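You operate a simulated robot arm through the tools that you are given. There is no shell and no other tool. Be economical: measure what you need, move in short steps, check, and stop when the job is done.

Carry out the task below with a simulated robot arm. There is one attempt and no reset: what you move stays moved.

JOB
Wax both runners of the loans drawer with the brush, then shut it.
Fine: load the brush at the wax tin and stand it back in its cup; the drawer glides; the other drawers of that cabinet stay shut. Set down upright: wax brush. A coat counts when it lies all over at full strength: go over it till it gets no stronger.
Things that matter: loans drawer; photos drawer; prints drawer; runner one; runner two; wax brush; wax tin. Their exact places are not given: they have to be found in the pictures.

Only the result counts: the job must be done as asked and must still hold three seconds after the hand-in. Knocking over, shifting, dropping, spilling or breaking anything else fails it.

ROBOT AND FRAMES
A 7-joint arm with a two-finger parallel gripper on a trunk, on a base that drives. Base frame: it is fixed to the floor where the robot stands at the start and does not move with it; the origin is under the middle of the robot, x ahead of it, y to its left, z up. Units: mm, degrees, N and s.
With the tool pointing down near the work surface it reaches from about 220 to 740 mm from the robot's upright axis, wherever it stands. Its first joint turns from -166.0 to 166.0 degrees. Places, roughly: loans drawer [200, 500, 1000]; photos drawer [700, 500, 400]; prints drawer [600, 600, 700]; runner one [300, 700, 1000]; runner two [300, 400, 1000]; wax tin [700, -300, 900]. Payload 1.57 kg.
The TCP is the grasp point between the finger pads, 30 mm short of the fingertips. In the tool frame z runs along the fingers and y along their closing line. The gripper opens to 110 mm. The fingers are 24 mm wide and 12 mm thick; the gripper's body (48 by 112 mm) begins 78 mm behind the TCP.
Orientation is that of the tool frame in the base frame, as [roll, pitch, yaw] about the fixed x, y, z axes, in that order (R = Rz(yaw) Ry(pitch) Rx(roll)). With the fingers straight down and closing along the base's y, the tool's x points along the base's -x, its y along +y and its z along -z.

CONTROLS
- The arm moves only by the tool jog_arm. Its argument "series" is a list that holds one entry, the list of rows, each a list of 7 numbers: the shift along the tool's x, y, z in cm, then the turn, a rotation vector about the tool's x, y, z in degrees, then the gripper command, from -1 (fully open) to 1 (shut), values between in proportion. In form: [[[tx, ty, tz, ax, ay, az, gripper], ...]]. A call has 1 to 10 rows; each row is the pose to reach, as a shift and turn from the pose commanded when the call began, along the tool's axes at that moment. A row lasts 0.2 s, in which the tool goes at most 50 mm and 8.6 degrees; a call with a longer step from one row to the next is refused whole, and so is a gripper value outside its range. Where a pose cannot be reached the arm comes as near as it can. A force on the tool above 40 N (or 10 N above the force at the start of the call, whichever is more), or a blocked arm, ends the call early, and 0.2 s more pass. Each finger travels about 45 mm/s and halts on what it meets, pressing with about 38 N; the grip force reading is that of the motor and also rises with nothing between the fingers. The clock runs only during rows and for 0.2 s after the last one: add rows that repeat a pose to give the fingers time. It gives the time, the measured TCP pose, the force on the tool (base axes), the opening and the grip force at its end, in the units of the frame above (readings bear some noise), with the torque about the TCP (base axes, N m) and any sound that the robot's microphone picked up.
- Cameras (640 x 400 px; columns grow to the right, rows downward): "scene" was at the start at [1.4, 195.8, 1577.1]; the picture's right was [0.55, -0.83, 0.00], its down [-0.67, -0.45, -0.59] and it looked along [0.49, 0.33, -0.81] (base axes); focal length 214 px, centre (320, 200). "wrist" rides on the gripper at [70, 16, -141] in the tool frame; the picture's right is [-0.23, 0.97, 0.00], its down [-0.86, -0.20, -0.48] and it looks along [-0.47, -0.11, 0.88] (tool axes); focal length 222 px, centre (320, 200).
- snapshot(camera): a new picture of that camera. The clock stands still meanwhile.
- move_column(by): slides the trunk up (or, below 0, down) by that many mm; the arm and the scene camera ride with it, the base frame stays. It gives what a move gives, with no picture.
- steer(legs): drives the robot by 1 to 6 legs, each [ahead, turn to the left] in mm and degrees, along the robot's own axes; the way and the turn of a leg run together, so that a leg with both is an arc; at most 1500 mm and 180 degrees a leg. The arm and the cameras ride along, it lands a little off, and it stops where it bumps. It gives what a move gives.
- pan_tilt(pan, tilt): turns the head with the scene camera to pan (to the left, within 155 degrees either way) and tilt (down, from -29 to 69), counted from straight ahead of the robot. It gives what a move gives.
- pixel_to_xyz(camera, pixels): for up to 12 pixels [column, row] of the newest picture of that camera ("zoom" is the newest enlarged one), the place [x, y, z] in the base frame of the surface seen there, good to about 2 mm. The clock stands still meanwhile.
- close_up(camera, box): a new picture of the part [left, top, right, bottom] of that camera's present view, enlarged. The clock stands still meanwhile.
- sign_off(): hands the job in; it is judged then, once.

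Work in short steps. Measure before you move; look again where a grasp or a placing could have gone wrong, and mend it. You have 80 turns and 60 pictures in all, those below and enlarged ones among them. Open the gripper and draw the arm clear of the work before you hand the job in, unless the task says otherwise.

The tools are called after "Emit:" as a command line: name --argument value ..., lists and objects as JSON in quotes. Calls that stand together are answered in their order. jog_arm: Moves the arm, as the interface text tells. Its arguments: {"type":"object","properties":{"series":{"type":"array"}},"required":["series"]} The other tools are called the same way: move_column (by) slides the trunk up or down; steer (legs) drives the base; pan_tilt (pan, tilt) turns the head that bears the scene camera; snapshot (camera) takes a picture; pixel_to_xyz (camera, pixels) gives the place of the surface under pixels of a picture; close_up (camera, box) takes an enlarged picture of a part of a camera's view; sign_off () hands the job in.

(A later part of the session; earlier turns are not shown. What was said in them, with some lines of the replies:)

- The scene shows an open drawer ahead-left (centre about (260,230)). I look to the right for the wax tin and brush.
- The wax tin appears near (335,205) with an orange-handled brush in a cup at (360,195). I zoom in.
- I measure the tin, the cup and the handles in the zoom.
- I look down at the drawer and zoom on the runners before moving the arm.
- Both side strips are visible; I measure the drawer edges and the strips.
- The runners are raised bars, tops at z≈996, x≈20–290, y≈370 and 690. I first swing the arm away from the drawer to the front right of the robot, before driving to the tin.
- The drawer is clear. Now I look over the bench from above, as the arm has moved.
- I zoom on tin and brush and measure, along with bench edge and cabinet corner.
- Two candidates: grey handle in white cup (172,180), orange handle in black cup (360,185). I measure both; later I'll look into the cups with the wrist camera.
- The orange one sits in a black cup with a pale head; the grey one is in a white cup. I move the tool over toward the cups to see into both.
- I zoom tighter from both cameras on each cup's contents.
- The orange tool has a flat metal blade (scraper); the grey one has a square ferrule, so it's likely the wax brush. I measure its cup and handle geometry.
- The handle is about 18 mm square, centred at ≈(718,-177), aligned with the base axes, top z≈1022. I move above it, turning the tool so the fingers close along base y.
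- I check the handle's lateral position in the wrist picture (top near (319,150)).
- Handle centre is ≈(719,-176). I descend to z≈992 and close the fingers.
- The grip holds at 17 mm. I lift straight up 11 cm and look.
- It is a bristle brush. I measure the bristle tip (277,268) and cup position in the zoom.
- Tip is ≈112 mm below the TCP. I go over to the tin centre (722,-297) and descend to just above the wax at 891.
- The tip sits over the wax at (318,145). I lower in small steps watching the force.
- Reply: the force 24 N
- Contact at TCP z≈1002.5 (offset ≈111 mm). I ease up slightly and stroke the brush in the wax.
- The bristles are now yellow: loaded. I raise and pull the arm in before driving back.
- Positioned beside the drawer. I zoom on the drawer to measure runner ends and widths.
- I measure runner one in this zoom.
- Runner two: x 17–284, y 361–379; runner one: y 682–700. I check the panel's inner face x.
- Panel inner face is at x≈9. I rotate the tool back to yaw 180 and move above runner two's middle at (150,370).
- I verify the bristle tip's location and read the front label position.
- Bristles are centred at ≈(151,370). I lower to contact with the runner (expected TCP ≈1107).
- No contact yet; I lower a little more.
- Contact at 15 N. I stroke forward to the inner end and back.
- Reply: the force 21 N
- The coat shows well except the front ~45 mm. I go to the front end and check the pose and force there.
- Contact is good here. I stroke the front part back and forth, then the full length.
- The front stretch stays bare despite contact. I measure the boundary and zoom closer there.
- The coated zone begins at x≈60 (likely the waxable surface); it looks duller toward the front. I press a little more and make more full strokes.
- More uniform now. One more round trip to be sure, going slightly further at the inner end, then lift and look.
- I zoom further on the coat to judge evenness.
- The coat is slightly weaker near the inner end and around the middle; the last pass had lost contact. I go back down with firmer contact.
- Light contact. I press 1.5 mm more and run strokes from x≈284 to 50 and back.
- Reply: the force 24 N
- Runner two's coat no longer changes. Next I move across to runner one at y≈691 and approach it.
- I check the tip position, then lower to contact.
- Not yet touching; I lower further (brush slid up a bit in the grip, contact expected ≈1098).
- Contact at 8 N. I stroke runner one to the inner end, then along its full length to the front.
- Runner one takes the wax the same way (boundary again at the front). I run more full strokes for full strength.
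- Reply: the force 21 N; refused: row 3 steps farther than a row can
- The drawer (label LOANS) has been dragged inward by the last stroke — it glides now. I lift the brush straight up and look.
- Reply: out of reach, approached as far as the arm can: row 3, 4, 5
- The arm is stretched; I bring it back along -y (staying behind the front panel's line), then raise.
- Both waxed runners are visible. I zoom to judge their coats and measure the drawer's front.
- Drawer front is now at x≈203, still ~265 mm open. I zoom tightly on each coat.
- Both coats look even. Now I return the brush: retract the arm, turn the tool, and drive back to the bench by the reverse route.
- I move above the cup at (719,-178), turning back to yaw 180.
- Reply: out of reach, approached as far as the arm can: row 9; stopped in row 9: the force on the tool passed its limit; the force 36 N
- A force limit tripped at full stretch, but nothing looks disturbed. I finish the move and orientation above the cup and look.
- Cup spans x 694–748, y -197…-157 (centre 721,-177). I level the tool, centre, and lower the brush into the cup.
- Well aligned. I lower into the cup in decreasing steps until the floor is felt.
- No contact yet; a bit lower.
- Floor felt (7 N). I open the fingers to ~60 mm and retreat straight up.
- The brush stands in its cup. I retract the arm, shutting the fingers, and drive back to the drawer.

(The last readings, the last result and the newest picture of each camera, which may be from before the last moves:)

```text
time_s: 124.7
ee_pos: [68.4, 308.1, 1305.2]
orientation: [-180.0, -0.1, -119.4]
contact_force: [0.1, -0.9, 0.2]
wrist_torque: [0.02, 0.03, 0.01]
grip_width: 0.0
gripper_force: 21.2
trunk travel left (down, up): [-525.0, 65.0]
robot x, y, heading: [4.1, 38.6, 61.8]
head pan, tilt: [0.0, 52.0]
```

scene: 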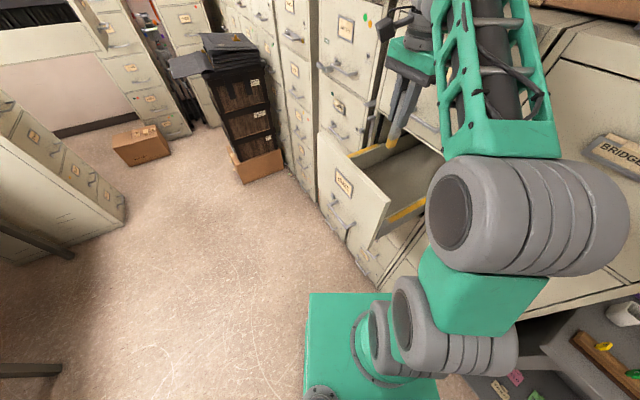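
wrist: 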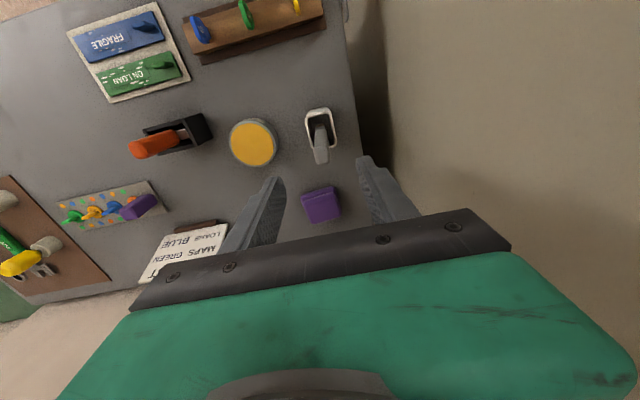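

Robot at (4,38). I move the closed gripper to in front of the drawer panel at (110,530), yaw 180.

Emit:
jog_arm --series '[[[-2.7, 0.9, 0, 0, 0, 7.6, 1], [-5.4, 1.8, 0, 0, 0, 15.2, 1], [-8.1, 2.7, 0, 0, 0, 22.8, 1], [-10.8, 3.6, 0, 0, 0, 30.4, 1], [-13.5, 4.5, 2, 0, 0, 38, 1], [-16.2, 5.4, 4, 0, 0, 45.6, 1], [-18.9, 6.3, 6, 0, 0, 53.2, 1], [-21.4, 7.24, 8, 0, 0, 60.6, 1], [-21.4, 7.24, 9, 0, 0, 60.6, 1]]]'

Emit:
jog_arm --series '[[[0, 0, 2.5, 0, -8, 0, 1], [0, 0, 5, 0, -16, 0, 1], [0, 0, 7.5, 0, -24, 0, 1], [0, 0, 10, 0, -32, 0, 1], [0, 0, 12.5, 0, -40, 0, 1], [0, 0, 14.5, 0, -45, 0, 1], [0, 0, 14.5, 0, -45, 0, 1]]]'

Emit:
snapshot --camera "scene"

```text
time_s: 126.7
ee_pos: [109.6, 529.5, 1217.7]
orientation: [-180.0, 0.1, 179.9]
contact_force: [0.0, -0.2, 0.3]
wrist_torque: [0.01, -0.04, 0.03]
grip_width: 0.0
gripper_force: 21.5
trunk travel left (down, up): [-525.0, 65.0]
robot x, y, heading: [3.6, 38.5, 62.0]
head pan, tilt: [0.0, 52.0]
```

```text
time_s: 128.3
ee_pos: [118.1, 527.4, 1118.1]
orientation: [179.3, 25.4, -179.9]
contact_force: [-0.5, 0.8, 0.8]
wrist_torque: [-0.03, 0.02, -0.01]
grip_width: 0.0
gripper_force: 21.1
out of reach, approached as far as the arm can: row 1, 4, 5, 6, 7
trunk travel left (down, up): [-525.0, 65.0]
robot x, y, heading: [7.0, 36.6, 61.5]
head pan, tilt: [0.0, 52.0]
```

```text
5 pictures are left
```

scene: 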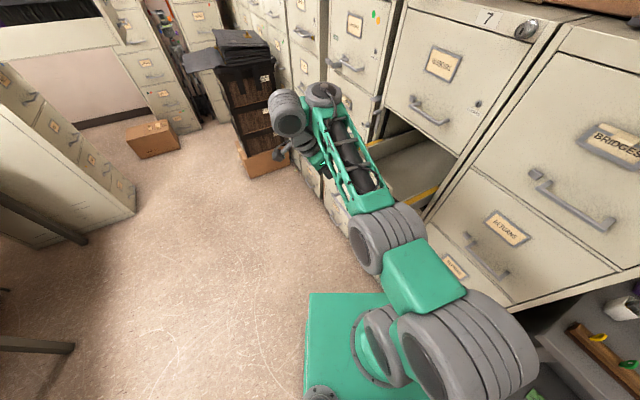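

Tilt reached only 25°. I measure the upper drawer's handle and the cabinet front to plan a collision-free push.

Emit:
pixel_to_xyz --camera "scene" --pixels '[[412, 100], [430, 115], [446, 121], [400, 90], [455, 150], [388, 128], [430, 188], [500, 270], [480, 245], [465, 235], [340, 195], [330, 180]]'

```text
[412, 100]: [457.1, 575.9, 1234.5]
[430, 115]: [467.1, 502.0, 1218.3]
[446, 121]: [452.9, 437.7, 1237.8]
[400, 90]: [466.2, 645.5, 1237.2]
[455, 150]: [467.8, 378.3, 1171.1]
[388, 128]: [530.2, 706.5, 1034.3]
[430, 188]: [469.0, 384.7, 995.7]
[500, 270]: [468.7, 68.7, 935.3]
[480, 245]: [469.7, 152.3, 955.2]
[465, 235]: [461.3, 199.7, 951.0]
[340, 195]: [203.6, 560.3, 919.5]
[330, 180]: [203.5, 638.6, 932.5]
```

The upper handle is at z≈1237, y 437–576; a 25° tilt at TCP z≈1065 clears it. I ease the tilt command by 20° and read the pose.

Emit:
jog_arm --series '[[[0, 0, 0, 0, 7, 0, 1], [0, 0, 0, 0, 14, 0, 1], [0, 0, 0, 0, 20, 0, 1], [0, 0, 0, 0, 20, 0, 1]]]'

```text
time_s: 129.3
ee_pos: [116.5, 528.5, 1117.5]
orientation: [179.3, 5.3, -179.5]
contact_force: [0.6, 0.1, 0.6]
wrist_torque: [0.03, 0.0, 0.01]
grip_width: 0.0
gripper_force: 21.4
trunk travel left (down, up): [-525.0, 65.0]
robot x, y, heading: [5.6, 39.1, 61.7]
head pan, tilt: [0.0, 52.0]
```

The command follows the measured pose. I lower 5 cm and tilt again by ~18°.

Emit:
jog_arm --series '[[[0, 0, 2.5, 0, 0, 0, 1], [0, 0, 5, 0, 0, 0, 1], [0, 0, 5, 0, -7, 0, 1], [0, 0, 5, 0, -14, 0, 1], [0, 0, 5, 0, -20, 0, 1], [0, 0, 5, 0, -20, 0, 1]]]'

```text
time_s: 130.7
ee_pos: [103.1, 516.3, 1107.2]
orientation: [179.4, 25.2, 180.0]
contact_force: [0.6, -0.6, -1.2]
wrist_torque: [0.0, 0.02, 0.0]
grip_width: 0.0
gripper_force: 21.6
out of reach, approached as far as the arm can: row 3, 4, 5, 6
trunk travel left (down, up): [-525.0, 65.0]
robot x, y, heading: [6.2, 36.6, 61.6]
head pan, tilt: [0.0, 52.0]
```

Sideways tilt is limited here; pushing radially while facing the drawer will be better. I check free floor for driving to about (-450,520).

Emit:
pixel_to_xyz --camera "scene" --pixels '[[134, 214], [45, 247], [70, 347], [20, 350], [150, 350], [200, 300], [270, 180], [100, 390], [180, 150], [250, 250]]'

Emit:
jog_arm --series '[[[0, 0, -2, 0, 7, 0, 1], [0, 0, -5, 0, 14, 0, 1], [0, 0, -8, 0, 20, 0, 1], [0, -3, -8, 0, 25, 0, 1], [0, -7, -8, 0, 25, 0, 1], [0, -11, -8, 0, 25, 0, 1]]]'

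```text
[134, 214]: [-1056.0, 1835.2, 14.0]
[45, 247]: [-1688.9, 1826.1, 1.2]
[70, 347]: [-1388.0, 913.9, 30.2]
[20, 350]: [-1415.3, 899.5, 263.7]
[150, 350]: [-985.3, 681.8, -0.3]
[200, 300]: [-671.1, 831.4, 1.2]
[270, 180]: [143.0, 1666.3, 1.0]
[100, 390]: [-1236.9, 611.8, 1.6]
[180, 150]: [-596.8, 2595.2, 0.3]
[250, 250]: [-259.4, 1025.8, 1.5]
```

```text
time_s: 132.1
ee_pos: [70.6, 405.3, 1176.2]
orientation: [179.3, 0.5, -179.6]
contact_force: [-0.4, -0.3, -0.4]
wrist_torque: [0.0, 0.02, -0.02]
grip_width: 0.0
gripper_force: 21.0
trunk travel left (down, up): [-525.0, 65.0]
robot x, y, heading: [5.2, 40.3, 61.6]
head pan, tilt: [0.0, 52.0]
```

The floor is clear. I drive to about (-450,525) and face the drawer.

Emit:
steer --legs '[[0, 71.8], [664, 0], [0, -133.4]]'

Emit:
pan_tilt --pan 0 --tilt 35

Emit:
snapshot --camera "scene"

```text
time_s: 144.4
ee_pos: [-65.9, 617.8, 1176.1]
orientation: [179.3, 0.4, 114.8]
contact_force: [-0.4, 0.8, -0.4]
wrist_torque: [-0.02, -0.02, -0.02]
grip_width: 0.2
gripper_force: 21.0
trunk travel left (down, up): [-525.0, 65.0]
robot x, y, heading: [-431.8, 527.9, -4.0]
head pan, tilt: [0.0, 52.0]
```

```text
time_s: 145.2
ee_pos: [-67.2, 618.4, 1175.7]
orientation: [179.2, 0.4, 114.9]
contact_force: [0.2, -0.7, 0.7]
wrist_torque: [0.02, -0.01, -0.01]
grip_width: 0.2
gripper_force: 21.6
trunk travel left (down, up): [-525.0, 65.0]
robot x, y, heading: [-429.0, 526.7, -3.9]
head pan, tilt: [0.0, 35.0]
```

```text
4 pictures are left
```

scene: 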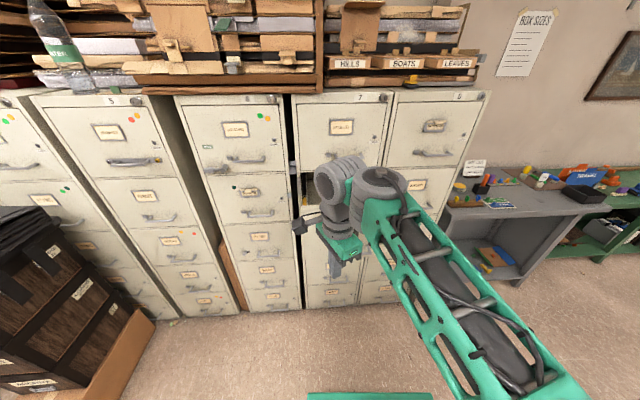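

Now I turn the tool to yaw 180 and centre it at (0,530) ahead of the robot, then tilt it forward.

Emit:
jog_arm --series '[[[-1.3, 0.3, 0, 0, 0, -8.2, 1], [-2.7, 0.6, 0, 0, 0, -16.3, 1], [-4, 0.9, 0, 0, 0, -24.5, 1], [-5.4, 1.2, 0, 0, 0, -32.6, 1], [-6.8, 1.5, 0, 0, 0, -40.8, 1], [-8.1, 1.8, 0, 0, 0, -49, 1], [-9.5, 2.1, 1, 0, 0, -57.2, 1], [-10.8, 2.35, 2, 0, 0, -65.2, 1], [-10.8, 2.35, 2, 0, 0, -65.2, 1]]]'

Emit:
jog_arm --series '[[[0, 0, 1, 0, -8, 0, 1], [0, 0, 3, 0, -16, 0, 1], [0, 0, 5, 0, -24, 0, 1], [0, 0, 7, 0, -32, 0, 1], [0, 0, 9, 0, -40, 0, 1], [0, 0, 10, 0, -45, 0, 1], [0, 0, 10, 0, -45, 0, 1]]]'

```text
time_s: 147.2
ee_pos: [-1.5, 529.8, 1158.3]
orientation: [-179.9, 0.8, -179.9]
contact_force: [-0.1, 0.0, 1.0]
wrist_torque: [0.01, 0.03, -0.01]
grip_width: 0.0
gripper_force: 21.5
trunk travel left (down, up): [-525.0, 65.0]
robot x, y, heading: [-429.1, 526.3, -3.9]
head pan, tilt: [0.0, 35.0]
```

```text
time_s: 147.8
ee_pos: [-4.3, 509.9, 1041.5]
orientation: [179.2, -1.7, 175.9]
contact_force: [-0.4, -0.8, 0.0]
wrist_torque: [0.0, -0.08, 0.0]
grip_width: 0.0
gripper_force: 21.5
trunk travel left (down, up): [-525.0, 65.0]
robot x, y, heading: [-427.5, 526.4, -4.1]
head pan, tilt: [0.0, 35.0]
stopped in row 2: the arm was blocked; the commanded pose is now the measured one
```

Tilting is blocked in this arm posture. Instead I'll push with the outer face of an opened finger, at y≈620 (beside the upper handle): turn the tool to yaw 90 and open the gripper.

Emit:
jog_arm --series '[[[0, 0, -2, 0, 0, 0, 1], [0, 1, -4, 0, 0, 8.5, 0], [0, 2, -5.5, 0, 0, 17, -1], [0, 4, -5.5, 0, 0, 25.5, -1], [0, 6, -5.5, 0, 0, 34, -1], [0, 8, -5.5, 0, 0, 42.5, -1], [0, 10, -5.5, 0, 0, 51, -1], [0, 11, -5.5, 0, 0, 59.5, -1], [0, 11, -5.5, 0, 0, 68, -1], [0, 11, -5.5, 0, 0, 76, -1]]]'

```text
time_s: 150.0
ee_pos: [6.7, 618.9, 1102.7]
orientation: [-178.4, -1.2, 99.7]
contact_force: [-0.1, -1.0, -0.3]
wrist_torque: [0.02, 0.01, 0.01]
grip_width: 110.1
gripper_force: 0.0
trunk travel left (down, up): [-525.0, 65.0]
robot x, y, heading: [-430.3, 528.5, -4.2]
head pan, tilt: [0.0, 35.0]
```

I straighten the base heading and drive 110 mm ahead, then correct the tool yaw and y.

Emit:
steer --legs '[[0, 4.2], [100, 0]]'

Emit:
jog_arm --series '[[[-1.5, 0, 0, 0, 0, 7, -1], [-3, 0, 0, 0, 0, 14, -1], [-3, 0, 0, 0, 0, 14, -1]]]'

Emit:
snapshot --camera "scene"

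```text
time_s: 151.6
ee_pos: [99.2, 650.9, 1101.3]
orientation: [-178.3, -1.2, 104.1]
contact_force: [0.1, -0.1, -0.6]
wrist_torque: [-0.03, 0.02, -0.01]
grip_width: 110.1
gripper_force: 0.1
trunk travel left (down, up): [-525.0, 65.0]
robot x, y, heading: [-328.1, 525.7, 0.3]
head pan, tilt: [0.0, 35.0]
```

```text
time_s: 152.4
ee_pos: [104.9, 621.1, 1099.6]
orientation: [-178.2, -0.7, 90.0]
contact_force: [1.1, -0.2, 0.1]
wrist_torque: [-0.02, 0.0, 0.04]
grip_width: 110.0
gripper_force: 0.1
trunk travel left (down, up): [-525.0, 65.0]
robot x, y, heading: [-328.2, 524.0, 0.2]
head pan, tilt: [0.0, 35.0]
```

```text
3 pictures are left
```

scene: 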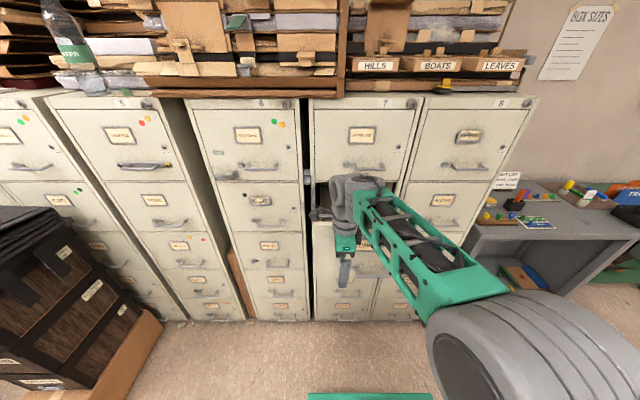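

I lean the tool so the fingertips lead by ~8°, then drive 150 mm ahead, which pushes the drawer gently.

Emit:
jog_arm --series '[[[0, 0, 0, -5, 0, 0, -1], [0, 0, 0, -10, 0, 0, -1], [0, 0, 0, -10, 0, 0, -1]]]'

Emit:
steer --legs '[[150, 0]]'

```text
time_s: 153.2
ee_pos: [105.1, 621.0, 1100.3]
orientation: [171.8, -0.7, 90.1]
contact_force: [-0.3, 0.1, 0.7]
wrist_torque: [0.01, 0.0, 0.02]
grip_width: 110.0
gripper_force: 0.0
trunk travel left (down, up): [-525.0, 65.0]
robot x, y, heading: [-333.0, 522.6, 0.2]
head pan, tilt: [0.0, 35.0]
```

```text
time_s: 154.5
ee_pos: [252.6, 622.0, 1100.3]
orientation: [171.9, -0.7, 90.2]
contact_force: [0.4, 1.2, 0.6]
wrist_torque: [0.02, 0.0, 0.0]
grip_width: 109.9
gripper_force: 0.1
trunk travel left (down, up): [-525.0, 65.0]
robot x, y, heading: [-187.1, 526.7, 0.2]
head pan, tilt: [0.0, 35.0]
```

The tool is at x≈253. I jog forward slowly to push the drawer in.

Emit:
jog_arm --series '[[[0, 1.5, 0.2, 0, 0, 0, -1], [0, 3, 0.4, 0, 0, 0, -1], [0, 4.5, 0.6, 0, 0, 0, -1], [0, 6, 0.85, 0, 0, 0, -1], [0, 7.5, 1.05, 0, 0, 0, -1], [0, 9, 1.25, 0, 0, 0, -1], [0, 10.5, 1.5, 0, 0, 0, -1], [0, 11.5, 1.6, 0, 0, 0, -1], [0, 12, 1.7, 0, 0, 0, -1]]]'

Emit:
jog_arm --series '[[[0, 0.5, 0.07, 0, 0, 0, -1], [0, 1, 0.14, 0, 0, 0, -1], [0, 1.5, 0.21, 0, 0, 0, -1], [0, 2, 0.28, 0, 0, 0, -1], [0, 2.4, 0.34, 0, 0, 0, -1], [0, 2.8, 0.39, 0, 0, 0, -1]]]'

```text
time_s: 156.5
ee_pos: [373.6, 622.3, 1100.3]
orientation: [171.9, -0.7, 90.3]
contact_force: [-3.7, 1.9, -2.2]
wrist_torque: [0.02, 0.19, 0.2]
grip_width: 106.8
gripper_force: 0.0
trunk travel left (down, up): [-525.0, 65.0]
robot x, y, heading: [-181.8, 529.5, 0.4]
head pan, tilt: [0.0, 35.0]
```

```text
time_s: 157.9
ee_pos: [399.1, 621.9, 1100.6]
orientation: [171.9, -0.7, 90.1]
contact_force: [-9.2, 1.2, -0.9]
wrist_torque: [0.03, 0.25, 0.13]
grip_width: 101.7
gripper_force: 0.1
trunk travel left (down, up): [-525.0, 65.0]
robot x, y, heading: [-180.4, 526.7, 0.4]
head pan, tilt: [0.0, 35.0]
```

Force rose and the finger gave ~4 mm: panel face ≈466, likely closed. I back off and look.

Emit:
jog_arm --series '[[[0, -4, -0.5, 0, 0, 0, -1], [0, -8, -1, 0, 0, 0, -1], [0, -12, -1.6, 0, 0, 0, -1], [0, -16, -2.2, 0, 0, 0, -1], [0, -20, -2.8, 0, 0, 0, -1], [0, -24, -3.4, 0, 0, 0, -1], [0, -24, -3.4, 0, 0, 0, -1]]]'

Emit:
pan_tilt --pan 0 --tilt 45

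Emit:
snapshot --camera "scene"

```text
time_s: 159.5
ee_pos: [158.4, 621.8, 1098.7]
orientation: [171.9, -0.8, 90.0]
contact_force: [-0.3, 0.4, -0.2]
wrist_torque: [0.0, 0.0, 0.0]
grip_width: 110.2
gripper_force: 0.0
trunk travel left (down, up): [-525.0, 65.0]
robot x, y, heading: [-183.8, 529.3, 0.1]
head pan, tilt: [0.0, 35.0]
```

```text
time_s: 160.3
ee_pos: [159.0, 621.1, 1098.2]
orientation: [171.9, -0.7, 90.1]
contact_force: [-0.9, -0.3, -0.6]
wrist_torque: [-0.03, 0.01, 0.04]
grip_width: 109.9
gripper_force: 0.1
trunk travel left (down, up): [-525.0, 65.0]
robot x, y, heading: [-181.1, 528.2, 0.2]
head pan, tilt: [0.0, 45.0]
```

```text
2 pictures are left
```

scene: 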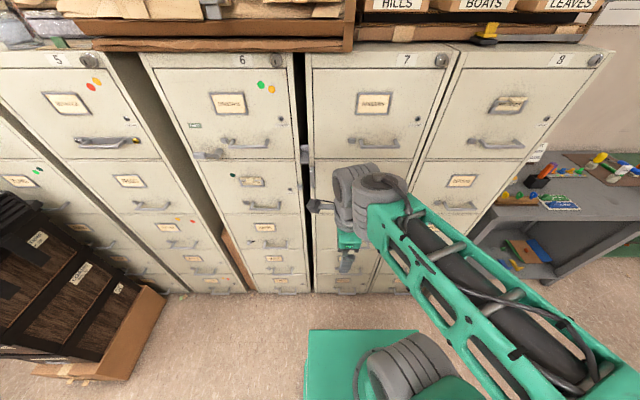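

I compare x of the loans panel with the panels above, below and beside it.

Emit:
pixel_to_xyz --camera "scene" --pixels '[[322, 170], [322, 190], [405, 172], [402, 165], [325, 145], [410, 150], [430, 175], [325, 235], [325, 262], [340, 280], [415, 175], [320, 205]]'

Emit:
close_up --camera "scene" --box '[290, 130, 450, 300]'

```text
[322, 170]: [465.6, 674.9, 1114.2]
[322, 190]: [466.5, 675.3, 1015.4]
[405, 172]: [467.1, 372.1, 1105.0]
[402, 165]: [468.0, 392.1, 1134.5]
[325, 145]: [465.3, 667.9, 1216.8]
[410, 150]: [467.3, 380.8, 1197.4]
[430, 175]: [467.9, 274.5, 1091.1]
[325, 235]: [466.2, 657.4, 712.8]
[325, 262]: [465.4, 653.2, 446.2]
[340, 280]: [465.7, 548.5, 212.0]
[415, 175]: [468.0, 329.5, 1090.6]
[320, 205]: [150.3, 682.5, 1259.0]
```

```text
2.35 times, centred on (370, 215) of scene
```

zoom: 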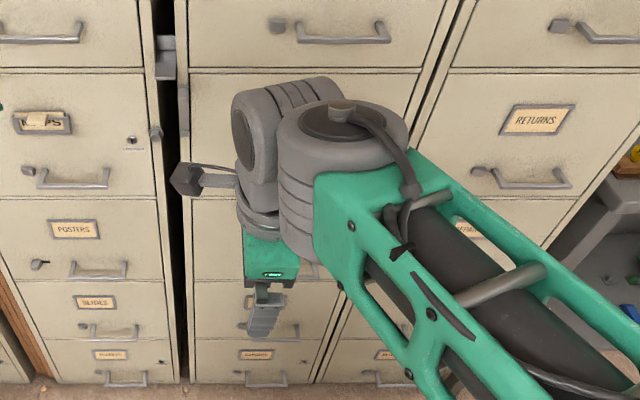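

The loans panel is flush at x≈466 with every other drawer shut. The brush is in its cup, the gripper is open and the arm is clear, so I hand in.

Emit:
sign_off

```text
The job is handed in.
```

I waxed both runners of the loans drawer, put the brush back upright in its cup, shut the drawer flush with the other drawers of its cabinet, and handed the job in.

- **Coats:** Both runners looked evenly coated from about 40 mm behind the front panel to the inner end. The first 40 mm or so of runner two took no wax despite repeated strokes with contact, and runner one showed the same edge. I took that part as outside the surface to be waxed.
- **Drawer moved while waxing:** On the last stroke over runner one the brush dragged the drawer about 210 mm in. I pushed it shut the rest of the way afterwards.
- **Force stop:** The arm stopped once on its force limit while fully stretched over the bench. I saw nothing displaced there afterwards.
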